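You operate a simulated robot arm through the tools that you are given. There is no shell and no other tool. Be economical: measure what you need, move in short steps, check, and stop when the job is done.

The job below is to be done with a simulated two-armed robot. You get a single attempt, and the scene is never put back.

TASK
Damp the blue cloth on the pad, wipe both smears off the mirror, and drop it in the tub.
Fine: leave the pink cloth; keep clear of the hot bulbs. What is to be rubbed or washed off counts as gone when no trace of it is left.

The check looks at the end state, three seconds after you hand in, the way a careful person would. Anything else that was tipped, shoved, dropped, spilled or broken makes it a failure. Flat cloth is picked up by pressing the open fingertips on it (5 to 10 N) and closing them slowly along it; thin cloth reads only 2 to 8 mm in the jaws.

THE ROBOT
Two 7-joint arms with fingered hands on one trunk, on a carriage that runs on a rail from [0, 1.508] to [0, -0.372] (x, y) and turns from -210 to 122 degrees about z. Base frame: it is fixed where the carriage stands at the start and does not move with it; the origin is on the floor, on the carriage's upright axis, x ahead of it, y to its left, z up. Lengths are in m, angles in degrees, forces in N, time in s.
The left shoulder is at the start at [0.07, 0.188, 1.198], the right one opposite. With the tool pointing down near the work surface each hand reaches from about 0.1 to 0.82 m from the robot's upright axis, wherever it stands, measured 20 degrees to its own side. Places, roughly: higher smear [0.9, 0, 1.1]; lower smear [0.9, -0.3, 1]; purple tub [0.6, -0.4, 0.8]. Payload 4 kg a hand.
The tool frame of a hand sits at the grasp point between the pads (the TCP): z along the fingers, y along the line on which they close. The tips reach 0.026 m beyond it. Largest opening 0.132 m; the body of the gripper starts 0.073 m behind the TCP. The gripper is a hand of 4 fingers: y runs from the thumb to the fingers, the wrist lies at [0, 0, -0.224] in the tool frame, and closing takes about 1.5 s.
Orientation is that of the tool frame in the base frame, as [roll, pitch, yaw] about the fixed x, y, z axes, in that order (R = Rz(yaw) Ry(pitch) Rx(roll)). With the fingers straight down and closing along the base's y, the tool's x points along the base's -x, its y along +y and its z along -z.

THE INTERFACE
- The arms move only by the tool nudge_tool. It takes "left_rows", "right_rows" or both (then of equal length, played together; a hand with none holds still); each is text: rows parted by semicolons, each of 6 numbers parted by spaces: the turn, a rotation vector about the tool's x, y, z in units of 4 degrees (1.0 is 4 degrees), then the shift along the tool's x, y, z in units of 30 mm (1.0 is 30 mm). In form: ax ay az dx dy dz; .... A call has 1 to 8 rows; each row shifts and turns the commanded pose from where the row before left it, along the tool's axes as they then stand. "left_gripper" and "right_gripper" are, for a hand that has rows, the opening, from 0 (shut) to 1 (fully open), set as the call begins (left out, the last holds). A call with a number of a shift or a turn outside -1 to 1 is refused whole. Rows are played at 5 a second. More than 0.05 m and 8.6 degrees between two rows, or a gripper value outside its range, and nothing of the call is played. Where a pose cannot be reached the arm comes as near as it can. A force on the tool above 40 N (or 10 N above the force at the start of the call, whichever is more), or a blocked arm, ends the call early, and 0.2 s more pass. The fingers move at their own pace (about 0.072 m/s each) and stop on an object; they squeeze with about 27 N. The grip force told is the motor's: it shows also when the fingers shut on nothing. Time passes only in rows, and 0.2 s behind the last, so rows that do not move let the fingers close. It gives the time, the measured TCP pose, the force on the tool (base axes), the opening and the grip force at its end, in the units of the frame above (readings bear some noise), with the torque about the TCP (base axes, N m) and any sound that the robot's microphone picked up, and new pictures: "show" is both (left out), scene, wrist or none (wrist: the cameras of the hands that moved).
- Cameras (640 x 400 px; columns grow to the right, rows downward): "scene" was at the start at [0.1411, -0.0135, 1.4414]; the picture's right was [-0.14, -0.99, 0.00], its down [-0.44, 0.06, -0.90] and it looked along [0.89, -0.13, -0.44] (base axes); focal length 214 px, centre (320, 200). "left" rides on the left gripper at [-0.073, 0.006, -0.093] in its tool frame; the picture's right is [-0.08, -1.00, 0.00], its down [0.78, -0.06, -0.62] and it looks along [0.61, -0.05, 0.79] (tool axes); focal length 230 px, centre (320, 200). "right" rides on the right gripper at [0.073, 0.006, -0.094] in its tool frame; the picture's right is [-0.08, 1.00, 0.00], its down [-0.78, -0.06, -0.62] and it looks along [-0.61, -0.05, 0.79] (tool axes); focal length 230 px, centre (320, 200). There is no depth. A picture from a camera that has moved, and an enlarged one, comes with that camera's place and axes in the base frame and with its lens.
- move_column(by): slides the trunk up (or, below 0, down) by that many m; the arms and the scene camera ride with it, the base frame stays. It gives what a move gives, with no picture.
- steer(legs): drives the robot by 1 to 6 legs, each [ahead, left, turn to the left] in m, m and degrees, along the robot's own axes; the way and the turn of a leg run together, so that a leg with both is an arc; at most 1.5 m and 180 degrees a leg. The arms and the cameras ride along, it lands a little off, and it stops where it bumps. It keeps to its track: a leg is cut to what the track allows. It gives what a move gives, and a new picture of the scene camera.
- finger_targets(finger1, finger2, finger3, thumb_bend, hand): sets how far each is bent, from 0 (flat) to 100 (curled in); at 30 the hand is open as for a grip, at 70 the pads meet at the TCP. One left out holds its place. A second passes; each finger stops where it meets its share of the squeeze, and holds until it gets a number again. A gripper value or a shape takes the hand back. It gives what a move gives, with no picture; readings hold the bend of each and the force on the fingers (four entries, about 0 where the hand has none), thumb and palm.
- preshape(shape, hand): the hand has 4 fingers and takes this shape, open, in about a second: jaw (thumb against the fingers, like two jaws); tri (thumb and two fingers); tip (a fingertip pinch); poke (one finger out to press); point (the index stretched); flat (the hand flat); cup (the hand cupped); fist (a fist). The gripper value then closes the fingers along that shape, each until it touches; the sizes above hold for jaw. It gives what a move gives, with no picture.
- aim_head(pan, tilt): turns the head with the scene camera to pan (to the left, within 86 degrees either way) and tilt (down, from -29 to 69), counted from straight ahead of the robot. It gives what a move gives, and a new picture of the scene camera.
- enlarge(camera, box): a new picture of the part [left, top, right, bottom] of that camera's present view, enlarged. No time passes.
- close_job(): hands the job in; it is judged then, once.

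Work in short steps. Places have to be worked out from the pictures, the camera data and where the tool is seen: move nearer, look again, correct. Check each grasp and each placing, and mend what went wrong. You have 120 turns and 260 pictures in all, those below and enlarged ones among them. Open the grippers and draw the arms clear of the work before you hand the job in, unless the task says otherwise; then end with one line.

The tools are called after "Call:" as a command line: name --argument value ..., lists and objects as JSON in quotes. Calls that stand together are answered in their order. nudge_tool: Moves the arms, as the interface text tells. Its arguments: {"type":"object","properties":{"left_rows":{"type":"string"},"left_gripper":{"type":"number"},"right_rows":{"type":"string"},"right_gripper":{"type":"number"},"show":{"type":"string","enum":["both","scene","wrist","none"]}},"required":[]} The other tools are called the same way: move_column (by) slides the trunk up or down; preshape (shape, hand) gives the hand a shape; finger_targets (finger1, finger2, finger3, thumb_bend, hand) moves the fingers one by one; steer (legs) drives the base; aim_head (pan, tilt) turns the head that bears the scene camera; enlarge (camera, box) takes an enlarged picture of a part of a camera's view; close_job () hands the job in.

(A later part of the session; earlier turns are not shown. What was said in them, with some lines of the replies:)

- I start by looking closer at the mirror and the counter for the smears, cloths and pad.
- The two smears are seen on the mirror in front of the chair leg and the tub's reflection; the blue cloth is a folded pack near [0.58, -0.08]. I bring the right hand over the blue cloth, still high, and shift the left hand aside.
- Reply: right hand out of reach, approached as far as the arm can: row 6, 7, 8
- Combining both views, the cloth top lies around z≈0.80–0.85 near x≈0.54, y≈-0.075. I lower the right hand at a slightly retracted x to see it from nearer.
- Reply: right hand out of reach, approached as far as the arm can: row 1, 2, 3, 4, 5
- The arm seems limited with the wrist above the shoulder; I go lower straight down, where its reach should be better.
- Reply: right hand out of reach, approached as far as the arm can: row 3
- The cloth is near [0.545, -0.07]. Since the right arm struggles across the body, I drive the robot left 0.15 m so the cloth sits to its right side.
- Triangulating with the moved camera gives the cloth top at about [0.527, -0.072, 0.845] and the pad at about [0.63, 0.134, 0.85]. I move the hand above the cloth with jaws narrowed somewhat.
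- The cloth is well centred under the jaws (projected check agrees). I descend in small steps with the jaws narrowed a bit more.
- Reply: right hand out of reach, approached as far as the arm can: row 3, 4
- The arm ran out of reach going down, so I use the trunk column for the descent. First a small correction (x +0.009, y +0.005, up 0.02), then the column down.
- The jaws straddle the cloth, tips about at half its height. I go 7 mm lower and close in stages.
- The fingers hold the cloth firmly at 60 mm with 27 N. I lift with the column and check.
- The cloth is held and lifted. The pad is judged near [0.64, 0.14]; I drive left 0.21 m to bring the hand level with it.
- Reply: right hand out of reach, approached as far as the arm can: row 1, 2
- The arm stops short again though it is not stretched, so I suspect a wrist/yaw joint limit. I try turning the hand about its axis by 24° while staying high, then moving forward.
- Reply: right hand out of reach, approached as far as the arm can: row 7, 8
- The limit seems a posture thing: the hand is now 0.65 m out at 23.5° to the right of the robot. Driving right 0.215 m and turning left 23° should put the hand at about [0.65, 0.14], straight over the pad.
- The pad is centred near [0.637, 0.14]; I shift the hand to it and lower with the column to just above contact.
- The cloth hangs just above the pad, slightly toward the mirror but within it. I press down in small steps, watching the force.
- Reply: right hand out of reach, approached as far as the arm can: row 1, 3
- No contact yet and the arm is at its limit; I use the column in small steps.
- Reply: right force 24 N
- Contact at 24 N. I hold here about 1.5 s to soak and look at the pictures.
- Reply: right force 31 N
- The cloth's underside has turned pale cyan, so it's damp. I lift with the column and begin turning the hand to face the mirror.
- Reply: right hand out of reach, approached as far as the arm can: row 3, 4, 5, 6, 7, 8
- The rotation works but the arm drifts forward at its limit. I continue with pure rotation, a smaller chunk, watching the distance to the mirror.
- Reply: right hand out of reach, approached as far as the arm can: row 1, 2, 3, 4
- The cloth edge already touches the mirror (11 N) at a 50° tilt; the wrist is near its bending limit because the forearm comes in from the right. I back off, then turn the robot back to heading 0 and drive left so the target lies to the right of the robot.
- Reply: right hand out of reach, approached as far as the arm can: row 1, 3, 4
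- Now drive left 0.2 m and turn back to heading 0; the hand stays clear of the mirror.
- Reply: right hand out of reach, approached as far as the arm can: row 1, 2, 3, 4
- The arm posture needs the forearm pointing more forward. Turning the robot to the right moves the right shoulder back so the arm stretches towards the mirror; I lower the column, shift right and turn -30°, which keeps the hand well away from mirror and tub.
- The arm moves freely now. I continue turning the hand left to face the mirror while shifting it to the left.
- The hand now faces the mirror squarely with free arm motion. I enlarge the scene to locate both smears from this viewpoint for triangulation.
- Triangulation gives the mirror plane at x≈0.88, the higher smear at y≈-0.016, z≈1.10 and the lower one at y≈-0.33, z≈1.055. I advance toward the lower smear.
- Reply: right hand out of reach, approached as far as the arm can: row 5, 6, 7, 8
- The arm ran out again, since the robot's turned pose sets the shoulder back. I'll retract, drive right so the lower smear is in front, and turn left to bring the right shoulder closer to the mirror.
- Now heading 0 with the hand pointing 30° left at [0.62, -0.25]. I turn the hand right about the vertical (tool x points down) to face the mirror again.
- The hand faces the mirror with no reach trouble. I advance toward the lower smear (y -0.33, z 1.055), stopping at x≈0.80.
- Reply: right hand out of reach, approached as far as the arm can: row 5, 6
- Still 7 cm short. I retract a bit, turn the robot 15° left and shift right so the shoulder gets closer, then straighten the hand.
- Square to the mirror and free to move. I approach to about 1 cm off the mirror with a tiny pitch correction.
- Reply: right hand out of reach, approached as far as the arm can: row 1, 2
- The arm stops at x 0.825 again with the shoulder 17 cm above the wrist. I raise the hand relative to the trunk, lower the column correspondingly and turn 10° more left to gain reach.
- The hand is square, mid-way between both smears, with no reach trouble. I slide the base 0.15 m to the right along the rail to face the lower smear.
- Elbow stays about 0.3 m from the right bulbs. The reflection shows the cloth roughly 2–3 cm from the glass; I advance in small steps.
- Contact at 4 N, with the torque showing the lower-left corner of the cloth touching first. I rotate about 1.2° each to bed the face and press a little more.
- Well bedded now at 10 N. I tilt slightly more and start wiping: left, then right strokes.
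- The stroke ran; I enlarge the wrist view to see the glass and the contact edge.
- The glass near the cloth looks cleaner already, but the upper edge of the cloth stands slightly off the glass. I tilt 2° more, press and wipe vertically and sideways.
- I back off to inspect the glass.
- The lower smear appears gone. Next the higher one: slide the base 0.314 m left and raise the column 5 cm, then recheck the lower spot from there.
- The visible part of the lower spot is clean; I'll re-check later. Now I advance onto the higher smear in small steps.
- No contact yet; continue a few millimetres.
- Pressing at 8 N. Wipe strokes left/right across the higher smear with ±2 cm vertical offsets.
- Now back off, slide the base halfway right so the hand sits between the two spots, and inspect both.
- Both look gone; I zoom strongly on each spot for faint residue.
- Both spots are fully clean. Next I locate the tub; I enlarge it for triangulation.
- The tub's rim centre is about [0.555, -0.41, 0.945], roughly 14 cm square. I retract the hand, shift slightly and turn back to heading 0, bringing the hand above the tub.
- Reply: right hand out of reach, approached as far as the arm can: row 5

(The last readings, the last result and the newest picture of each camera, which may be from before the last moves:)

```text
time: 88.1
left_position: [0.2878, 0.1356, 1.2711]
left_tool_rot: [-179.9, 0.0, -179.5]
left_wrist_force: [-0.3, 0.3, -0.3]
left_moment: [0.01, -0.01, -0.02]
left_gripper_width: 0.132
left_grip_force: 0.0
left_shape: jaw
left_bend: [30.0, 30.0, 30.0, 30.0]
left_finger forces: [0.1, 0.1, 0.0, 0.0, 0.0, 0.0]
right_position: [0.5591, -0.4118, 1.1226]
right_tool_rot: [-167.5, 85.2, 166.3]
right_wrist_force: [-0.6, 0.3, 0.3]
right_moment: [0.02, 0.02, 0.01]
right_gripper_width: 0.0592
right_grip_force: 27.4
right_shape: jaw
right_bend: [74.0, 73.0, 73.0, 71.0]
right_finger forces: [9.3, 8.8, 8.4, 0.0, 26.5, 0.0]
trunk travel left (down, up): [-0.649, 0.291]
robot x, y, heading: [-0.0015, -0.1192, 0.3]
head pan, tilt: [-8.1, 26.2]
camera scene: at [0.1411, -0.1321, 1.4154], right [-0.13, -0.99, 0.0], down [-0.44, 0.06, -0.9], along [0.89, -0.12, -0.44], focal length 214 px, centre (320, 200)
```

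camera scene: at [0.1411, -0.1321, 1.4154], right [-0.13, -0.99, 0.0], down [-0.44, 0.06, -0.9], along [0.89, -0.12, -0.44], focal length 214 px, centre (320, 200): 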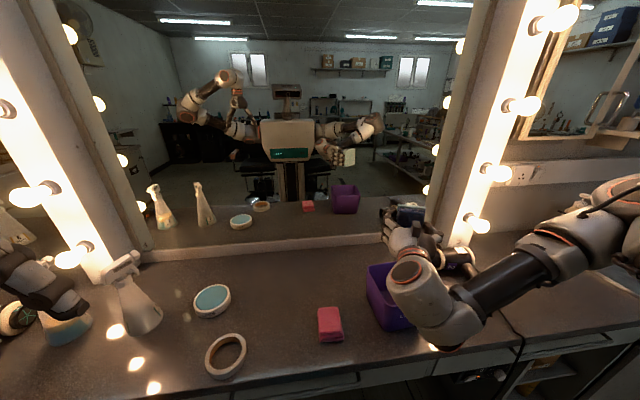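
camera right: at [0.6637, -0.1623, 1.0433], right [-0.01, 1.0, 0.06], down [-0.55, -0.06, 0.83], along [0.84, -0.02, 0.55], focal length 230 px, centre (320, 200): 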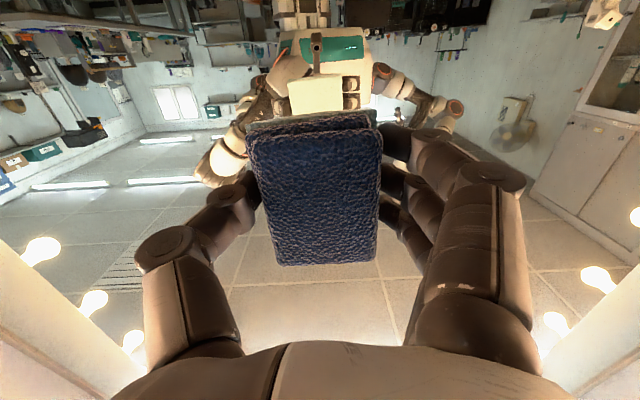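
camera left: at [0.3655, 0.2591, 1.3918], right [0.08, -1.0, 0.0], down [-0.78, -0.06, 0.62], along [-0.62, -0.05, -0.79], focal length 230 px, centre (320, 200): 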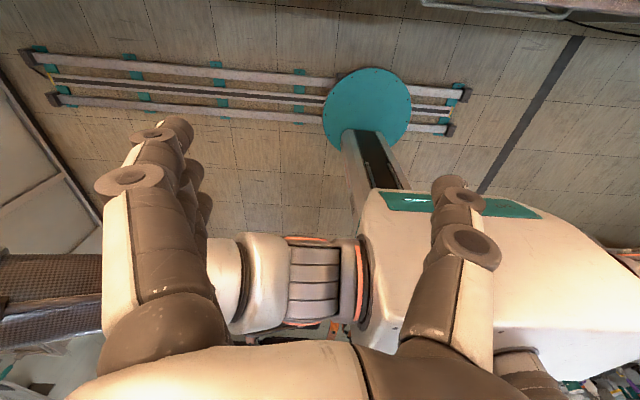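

The hand is right above the tub. Now I pitch it down in stages.

Call:
nudge_tool --right_rows "0 1 0 0 0 0;0 1 0 0 0 0;0 1 0 0 0 0;0 1 0 0 0 0;0 1 0 0 0 0;0 1 0 0 0 0;0 1 0 0 0 0;0 1 0 0 0 0" --show "none"

Call:
nudge_tool --right_rows "0 1 0 0 0 0;0 1 0 0 0 0;0 1 0 0 0 0;0 1 0 0 0 0;0 1 0 0 0 0;0 1 0 0 0 0;0 1 0 0 0 0;0 1 0 0 0 0"

```text
time: 89.9
left_position: [0.2881, 0.1362, 1.2715]
left_tool_rot: [-179.9, 0.1, -179.5]
left_wrist_force: [-0.2, 0.5, 0.3]
left_moment: [0.0, -0.01, -0.01]
left_gripper_width: 0.1317
left_grip_force: 0.0
left_shape: jaw
left_bend: [30.0, 30.0, 30.0, 30.0]
left_finger forces: [0.1, 0.1, 0.1, 0.0, 0.0, 0.0]
right_position: [0.566, -0.4204, 1.1235]
right_tool_rot: [-178.3, 53.3, 155.2]
right_wrist_force: [0.7, -0.3, -0.3]
right_moment: [0.02, -0.02, 0.02]
right_gripper_width: 0.0593
right_grip_force: 26.8
right_shape: jaw
right_bend: [74.0, 73.0, 73.0, 71.0]
right_finger forces: [9.0, 8.8, 8.4, 0.0, 26.2, 0.1]
right hand out of reach, approached as far as the arm can: row 1, 2
trunk travel left (down, up): [-0.649, 0.291]
robot x, y, heading: [0.0025, -0.1144, 0.4]
head pan, tilt: [-8.1, 26.2]
```

```text
time: 91.7
left_position: [0.2893, 0.1362, 1.2716]
left_tool_rot: [-179.9, 0.0, -179.5]
left_wrist_force: [0.5, -0.6, -0.3]
left_moment: [-0.04, -0.01, -0.01]
left_gripper_width: 0.132
left_grip_force: 0.0
left_shape: jaw
left_bend: [30.0, 30.0, 30.0, 30.0]
left_finger forces: [0.0, 0.1, 0.1, 0.0, 0.0, 0.1]
right_position: [0.5674, -0.4196, 1.1217]
right_tool_rot: [-178.9, 21.3, 154.3]
right_wrist_force: [0.2, 0.7, -0.3]
right_moment: [0.0, 0.03, -0.02]
right_gripper_width: 0.0593
right_grip_force: 26.9
right_shape: jaw
right_bend: [74.0, 73.0, 73.0, 71.0]
right_finger forces: [9.1, 8.7, 8.2, 0.0, 26.0, 0.0]
trunk travel left (down, up): [-0.649, 0.291]
robot x, y, heading: [0.0041, -0.1213, 0.4]
head pan, tilt: [-8.1, 26.2]
camera scene: at [0.1415, -0.1323, 1.4154], right [-0.13, -0.99, 0.0], down [-0.44, 0.06, -0.9], along [0.89, -0.12, -0.44], focal length 214 px, centre (320, 200)
camera right: at [0.4779, -0.3702, 1.1817], right [0.5, 0.86, 0.01], down [0.44, -0.26, 0.86], along [0.75, -0.43, -0.51], focal length 230 px, centre (320, 200)
```

scene: 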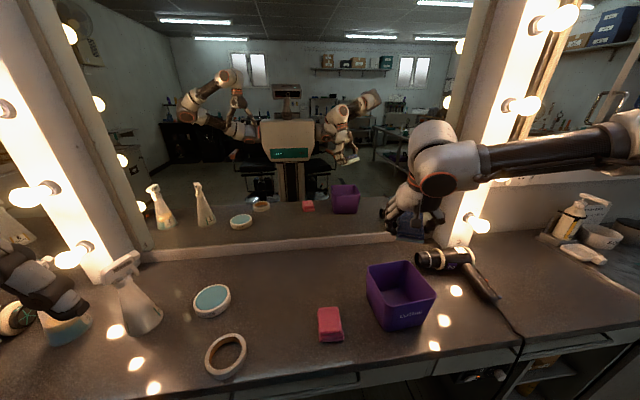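
right: 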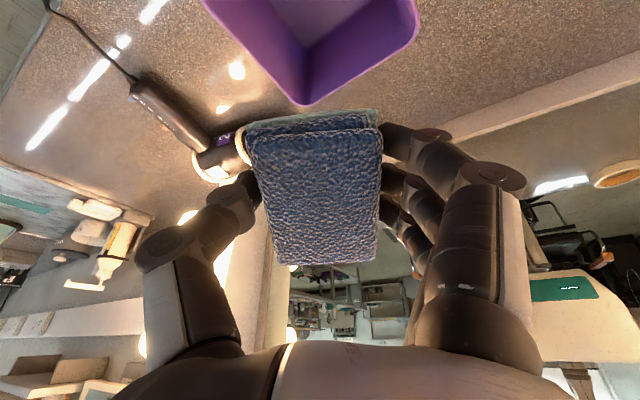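

Continue to vertical and align the yaw with the tub.

Call:
nudge_tool --right_rows "0 1 0 0 0 0;0 1 0 0 0 0;0 1 0 0 0 0;0 1 0 0 0 0;0 1 0 0 0 0;0 0.3 -1 0 0 0;0 0 -1 0 0 0;0 0 -1 0 0 0"

```text
time: 93.5
left_position: [0.2896, 0.1354, 1.2704]
left_tool_rot: [-179.9, 0.0, -179.5]
left_wrist_force: [0.2, 0.5, -0.1]
left_moment: [-0.01, -0.01, -0.02]
left_gripper_width: 0.1316
left_grip_force: 0.2
left_shape: jaw
left_bend: [30.0, 30.0, 30.0, 30.0]
left_finger forces: [0.0, 0.0, 0.0, 0.0, 0.1, 0.0]
right_position: [0.5679, -0.4206, 1.1221]
right_tool_rot: [-179.1, -0.1, 166.0]
right_wrist_force: [-0.1, 0.2, -0.4]
right_moment: [0.04, 0.0, -0.01]
right_gripper_width: 0.0592
right_grip_force: 27.5
right_shape: jaw
right_bend: [74.0, 73.0, 73.0, 71.0]
right_finger forces: [9.1, 8.7, 8.2, 0.1, 26.0, 0.0]
trunk travel left (down, up): [-0.649, 0.291]
robot x, y, heading: [0.0028, -0.1184, 0.5]
head pan, tilt: [-8.1, 26.2]
camera scene: at [0.1414, -0.1326, 1.4154], right [-0.13, -0.99, 0.0], down [-0.44, 0.06, -0.9], along [0.89, -0.12, -0.44], focal length 214 px, centre (320, 200)
camera right: at [0.4983, -0.3967, 1.2148], right [0.32, 0.95, -0.02], down [0.75, -0.24, 0.62], along [0.58, -0.21, -0.79], focal length 230 px, centre (320, 200)
```

scene: 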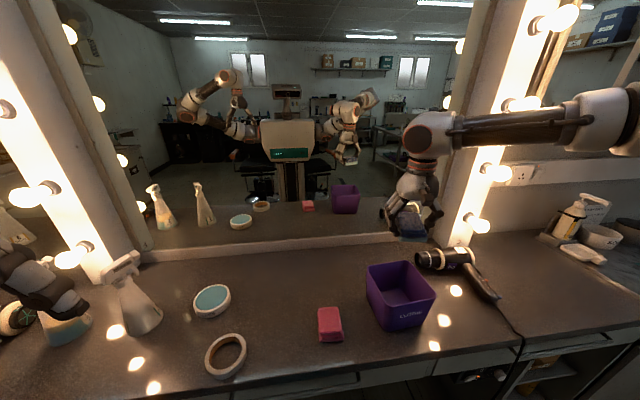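
right: 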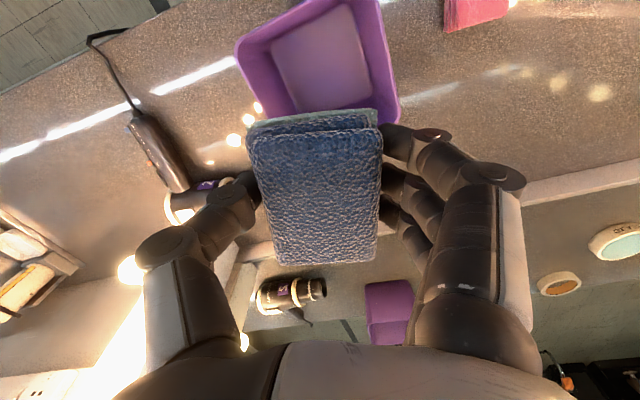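

Vertical now. Tub rim centre re-derived as [0.553, -0.414]; I nudge 15 mm back, align yaw, then lower with the column to just above the rim.

Call:
nudge_tool --right_rows "0 0 0 0.53 0.07 0;0 0 -1 0 0 0;0 0 -1 0 0 0;0 0 -0.7 0 0 0;0 0 0 0 0 0" --show "none"

Call:
move_column --by -0.115

Call:
nudge_tool --right_rows "0 0 0 0 0 0"

Call:
enlarge --camera "scene" --box '[340, 160, 520, 360]'

```text
time: 94.7
left_position: [0.2879, 0.1362, 1.2711]
left_tool_rot: [180.0, 0.1, -179.5]
left_wrist_force: [-0.6, 0.3, -0.4]
left_moment: [-0.01, 0.03, -0.02]
left_gripper_width: 0.1317
left_grip_force: 0.0
left_shape: jaw
left_bend: [30.0, 30.0, 30.0, 30.0]
left_finger forces: [0.1, 0.1, 0.0, 0.0, 0.1, 0.0]
right_position: [0.5519, -0.4137, 1.122]
right_tool_rot: [-179.0, -0.3, 176.8]
right_wrist_force: [0.2, -0.3, -0.7]
right_moment: [-0.02, 0.0, -0.01]
right_gripper_width: 0.059
right_grip_force: 26.7
right_shape: jaw
right_bend: [74.0, 73.0, 73.0, 71.0]
right_finger forces: [9.2, 8.7, 8.2, 0.1, 26.0, 0.0]
trunk travel left (down, up): [-0.649, 0.291]
robot x, y, heading: [0.0018, -0.1186, 0.4]
head pan, tilt: [-8.1, 26.2]
```

```text
time: 96.1
left_position: [0.2883, 0.1361, 1.1566]
left_tool_rot: [-179.9, 0.0, -179.5]
left_wrist_force: [0.5, 0.7, 0.1]
left_moment: [-0.03, -0.02, 0.0]
left_gripper_width: 0.1319
left_grip_force: 0.1
left_shape: jaw
left_bend: [30.0, 30.0, 30.0, 30.0]
left_finger forces: [0.0, 0.0, 0.0, 0.1, 0.1, 0.1]
right_position: [0.5522, -0.4154, 1.0077]
right_tool_rot: [-179.0, -0.3, 176.7]
right_wrist_force: [0.0, 0.3, -0.4]
right_moment: [0.0, 0.02, 0.02]
right_gripper_width: 0.0594
right_grip_force: 26.9
right_shape: jaw
right_bend: [74.0, 73.0, 73.0, 71.0]
right_finger forces: [9.1, 8.6, 8.2, 0.1, 26.0, 0.0]
trunk travel left (down, up): [-0.534, 0.406]
robot x, y, heading: [0.0028, -0.1204, 0.7]
head pan, tilt: [-8.1, 26.2]
```

```text
time: 96.5
left_position: [0.2887, 0.1365, 1.1565]
left_tool_rot: [-179.9, 0.0, -179.5]
left_wrist_force: [-0.2, 0.7, -0.2]
left_moment: [-0.02, 0.02, -0.02]
left_gripper_width: 0.1318
left_grip_force: 0.0
left_shape: jaw
left_bend: [30.0, 30.0, 30.0, 30.0]
left_finger forces: [0.0, 0.0, 0.0, 0.1, 0.0, 0.1]
right_position: [0.5519, -0.4149, 1.0075]
right_tool_rot: [-179.1, -0.3, 176.7]
right_wrist_force: [0.0, -0.2, -0.7]
right_moment: [-0.01, 0.01, 0.01]
right_gripper_width: 0.0593
right_grip_force: 27.0
right_shape: jaw
right_bend: [74.0, 73.0, 73.0, 71.0]
right_finger forces: [9.1, 8.7, 8.1, 0.0, 26.1, 0.0]
trunk travel left (down, up): [-0.534, 0.406]
robot x, y, heading: [-0.0012, -0.1223, 0.5]
head pan, tilt: [-8.1, 26.2]
camera scene: at [0.1413, -0.1325, 1.3004], right [-0.13, -0.99, 0.0], down [-0.44, 0.06, -0.9], along [0.89, -0.12, -0.44], focal length 214 px, centre (320, 200)
camera right: at [0.4799, -0.4037, 1.1005], right [0.13, 0.99, -0.02], down [0.78, -0.1, 0.61], along [0.61, -0.1, -0.79], focal length 230 px, centre (320, 200)
```

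scene: 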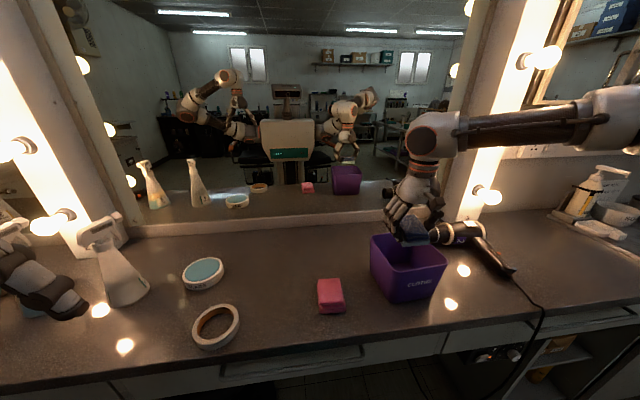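
right: 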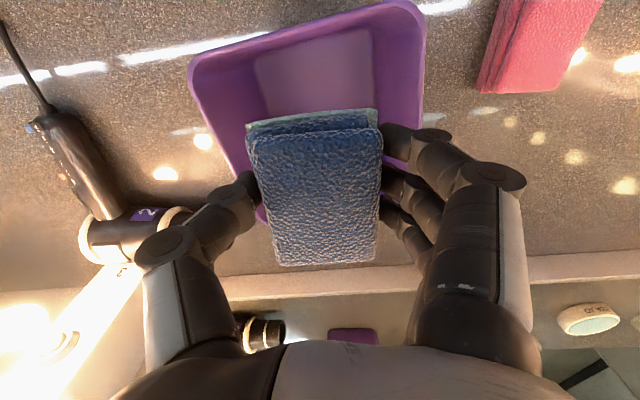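

```text
2.00 times, centred on (430, 260) of scene
camera zoom: at [0.1413, -0.1325, 1.3004], right [-0.13, -0.99, 0.0], down [-0.44, 0.06, -0.9], along [0.89, -0.12, -0.44], focal length 429 px, centre (100, 80)
```

zoom: 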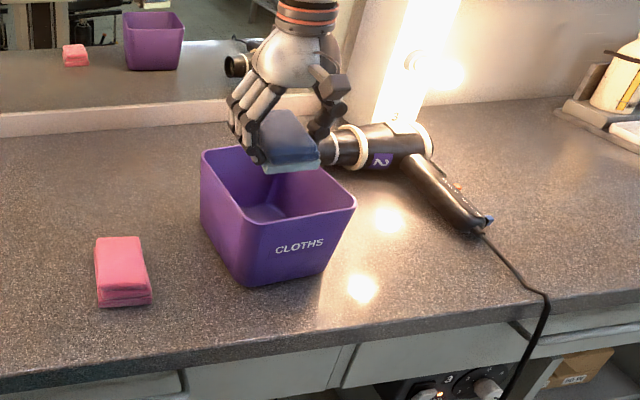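

The cloth hangs centred over the tub. I lower 2 cm more and open the jaws partly so that the fingers stay clear of the rim.

Call:
move_column --by -0.02

Call:
nudge_tool --right_rows "0 0 0 0 0 0;0 0 0 0 0 0;0 0 0 0 0 0;0 0 0 0 0 0;0 0 0 0 0 0" --right_gripper 0.68

```text
time: 97.2
left_position: [0.2881, 0.1369, 1.1363]
left_tool_rot: [-179.9, 0.0, -179.4]
left_wrist_force: [-0.7, 0.0, -1.0]
left_moment: [0.02, -0.06, -0.03]
left_gripper_width: 0.1324
left_grip_force: 0.1
left_shape: jaw
left_bend: [30.0, 30.0, 30.0, 30.0]
left_finger forces: [0.0, 0.1, 0.0, 0.0, 0.0, 0.0]
right_position: [0.5514, -0.4148, 0.9887]
right_tool_rot: [-178.9, -0.3, 176.6]
right_wrist_force: [0.0, 0.6, -0.6]
right_moment: [0.03, 0.01, -0.01]
right_gripper_width: 0.0589
right_grip_force: 26.8
right_shape: jaw
right_bend: [74.0, 73.0, 73.0, 71.0]
right_finger forces: [9.1, 8.7, 8.2, 0.0, 26.1, 0.0]
trunk travel left (down, up): [-0.514, 0.426]
robot x, y, heading: [0.0018, -0.119, 0.4]
head pan, tilt: [-8.1, 26.2]
```

```text
time: 98.4
left_position: [0.2883, 0.1365, 1.136]
left_tool_rot: [-179.9, 0.0, -179.5]
left_wrist_force: [0.6, -0.2, -0.9]
left_moment: [-0.02, -0.02, 0.03]
left_gripper_width: 0.1317
left_grip_force: 0.1
left_shape: jaw
left_bend: [30.0, 30.0, 30.0, 30.0]
left_finger forces: [0.1, 0.0, 0.1, 0.1, 0.0, 0.0]
right_position: [0.5525, -0.414, 0.9881]
right_tool_rot: [-179.0, -0.3, 176.6]
right_wrist_force: [-1.4, 0.1, -0.2]
right_moment: [0.0, -0.01, 0.01]
right_gripper_width: 0.0892
right_grip_force: 0.1
right_shape: jaw
right_bend: [69.0, 69.0, 69.0, 65.0]
right_finger forces: [0.0, 0.0, 0.0, 0.0, 0.0, 0.0]
trunk travel left (down, up): [-0.514, 0.426]
robot x, y, heading: [-0.0052, -0.1221, 0.5]
head pan, tilt: [-8.1, 26.2]
camera scene: at [0.1412, -0.1325, 1.2804], right [-0.13, -0.99, 0.0], down [-0.44, 0.06, -0.9], along [0.89, -0.12, -0.44], focal length 214 px, centre (320, 200)
camera right: at [0.4799, -0.4036, 1.0805], right [0.13, 0.99, -0.02], down [0.78, -0.1, 0.61], along [0.61, -0.1, -0.79], focal length 230 px, centre (320, 200)
```

scene: 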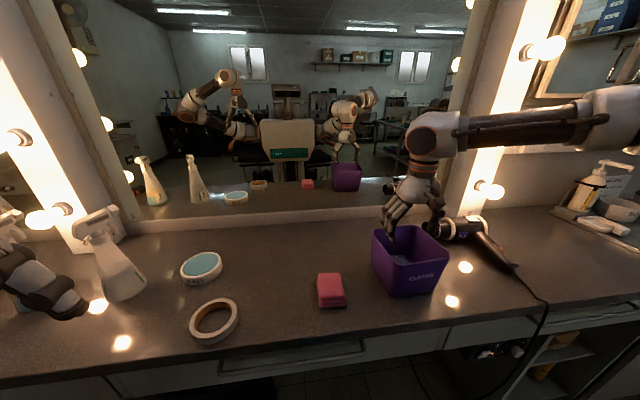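
right: 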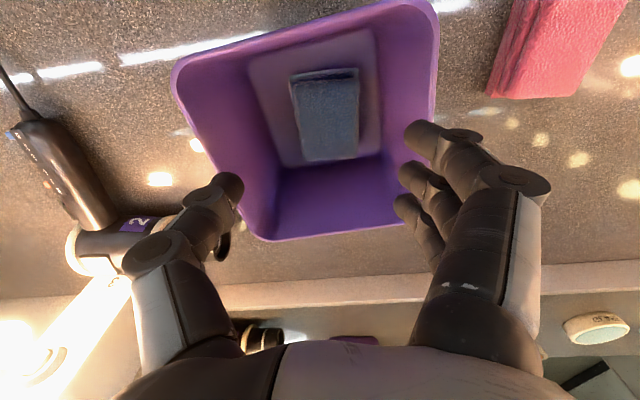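

The cloth lies flat inside the tub. I raise the hand with the column, then draw the arm back from the counter.

Call:
move_column --by 0.2

Call:
nudge_tool --right_rows "0 0 0 0.9 0 0;0 0 0 0.9 0 0;0 0 0 0.9 0 0;0 0 0 0.9 0 0;0 0 0 0.9 0 0;0 0 0 0.9 0 0;0 0 0 0 0 0" --right_gripper 1

Call:
enlarge --camera "scene" --box '[220, 120, 420, 250]'

Call:
enlarge --camera "scene" --box '[180, 250, 480, 400]'

```text
time: 100.6
left_position: [0.2889, 0.1371, 1.3352]
left_tool_rot: [-179.9, 0.1, -179.4]
left_wrist_force: [-0.3, 0.3, -0.4]
left_moment: [-0.02, 0.03, -0.01]
left_gripper_width: 0.1318
left_grip_force: 0.1
left_shape: jaw
left_bend: [30.0, 30.0, 30.0, 30.0]
left_finger forces: [0.0, 0.0, 0.0, 0.0, 0.0, 0.0]
right_position: [0.5528, -0.4156, 1.1888]
right_tool_rot: [-179.0, -0.3, 176.7]
right_wrist_force: [0.2, 1.0, 0.8]
right_moment: [0.0, 0.0, 0.0]
right_gripper_width: 0.0893
right_grip_force: 0.1
right_shape: jaw
right_bend: [69.0, 69.0, 69.0, 65.0]
right_finger forces: [0.0, 0.0, 0.1, 0.0, 0.0, 0.0]
trunk travel left (down, up): [-0.714, 0.226]
robot x, y, heading: [0.0002, -0.1186, 0.3]
head pan, tilt: [-8.1, 26.2]
```

```text
time: 102.2
left_position: [0.2896, 0.1355, 1.3352]
left_tool_rot: [-179.9, 0.1, -179.5]
left_wrist_force: [0.0, 0.7, 0.2]
left_moment: [0.0, 0.06, -0.01]
left_gripper_width: 0.1317
left_grip_force: 0.1
left_shape: jaw
left_bend: [30.0, 30.0, 30.0, 30.0]
left_finger forces: [0.1, 0.0, 0.1, 0.1, 0.0, 0.1]
right_position: [0.39, -0.4044, 1.1855]
right_tool_rot: [-179.0, -0.3, 176.6]
right_wrist_force: [-0.2, 0.4, 0.1]
right_moment: [-0.03, 0.0, -0.05]
right_gripper_width: 0.1318
right_grip_force: 0.1
right_shape: jaw
right_bend: [30.0, 30.0, 30.0, 30.0]
right_finger forces: [0.0, 0.0, 0.0, 0.0, 0.0, 0.0]
trunk travel left (down, up): [-0.714, 0.226]
robot x, y, heading: [-0.0022, -0.1187, 0.5]
head pan, tilt: [-8.1, 26.2]
camera scene: at [0.1418, -0.1324, 1.4804], right [-0.13, -0.99, 0.0], down [-0.44, 0.06, -0.9], along [0.89, -0.12, -0.44], focal length 214 px, centre (320, 200)
camera right: at [0.3179, -0.3934, 1.2794], right [0.13, 0.99, -0.02], down [0.78, -0.1, 0.61], along [0.61, -0.1, -0.79], focal length 230 px, centre (320, 200)
```

scene: 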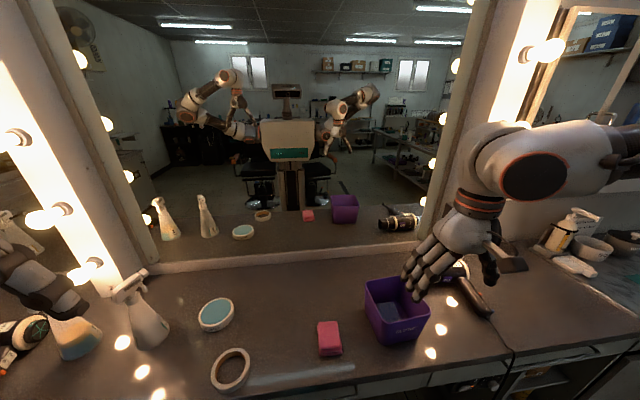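
right: 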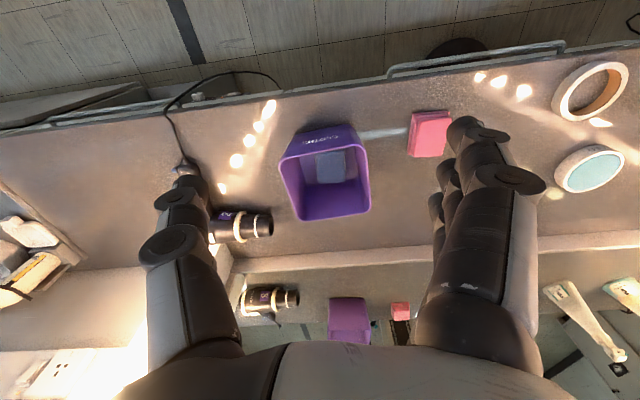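

```text
3.08 times, centred on (320, 185) of scene
camera zoom: at [0.1418, -0.1324, 1.4804], right [-0.13, -0.99, 0.0], down [-0.44, 0.06, -0.9], along [0.89, -0.12, -0.44], focal length 660 px, centre (320, 246)
```

zoom: 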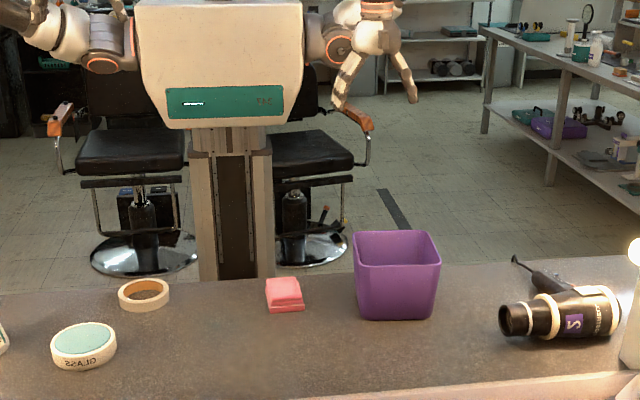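

```text
2.13 times, centred on (330, 325) of scene
camera zoom: at [0.1418, -0.1324, 1.4804], right [-0.13, -0.99, 0.0], down [-0.44, 0.06, -0.9], along [0.89, -0.12, -0.44], focal length 458 px, centre (299, -67)
```

zoom: 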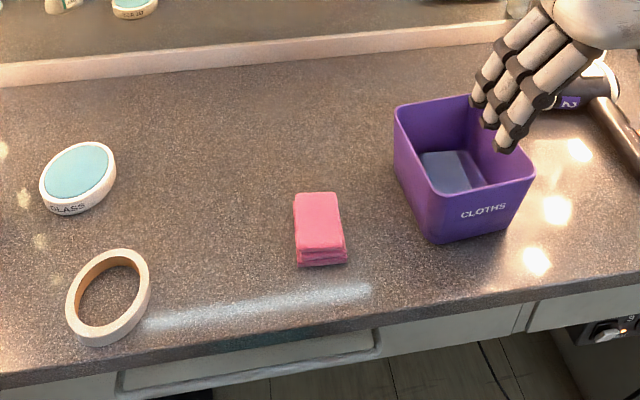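

The mirror is clean, the blue cloth lies in the tub, the pink cloth and everything else are in place, and both arms are clear of the work with open grippers. I hand in.

Call:
close_job

```text
The job is handed in.
```

I damped the blue cloth on the pad, wiped both smears off the mirror, and dropped it in the tub. The last close-up pictures show no trace of either smear and the pink cloth untouched.
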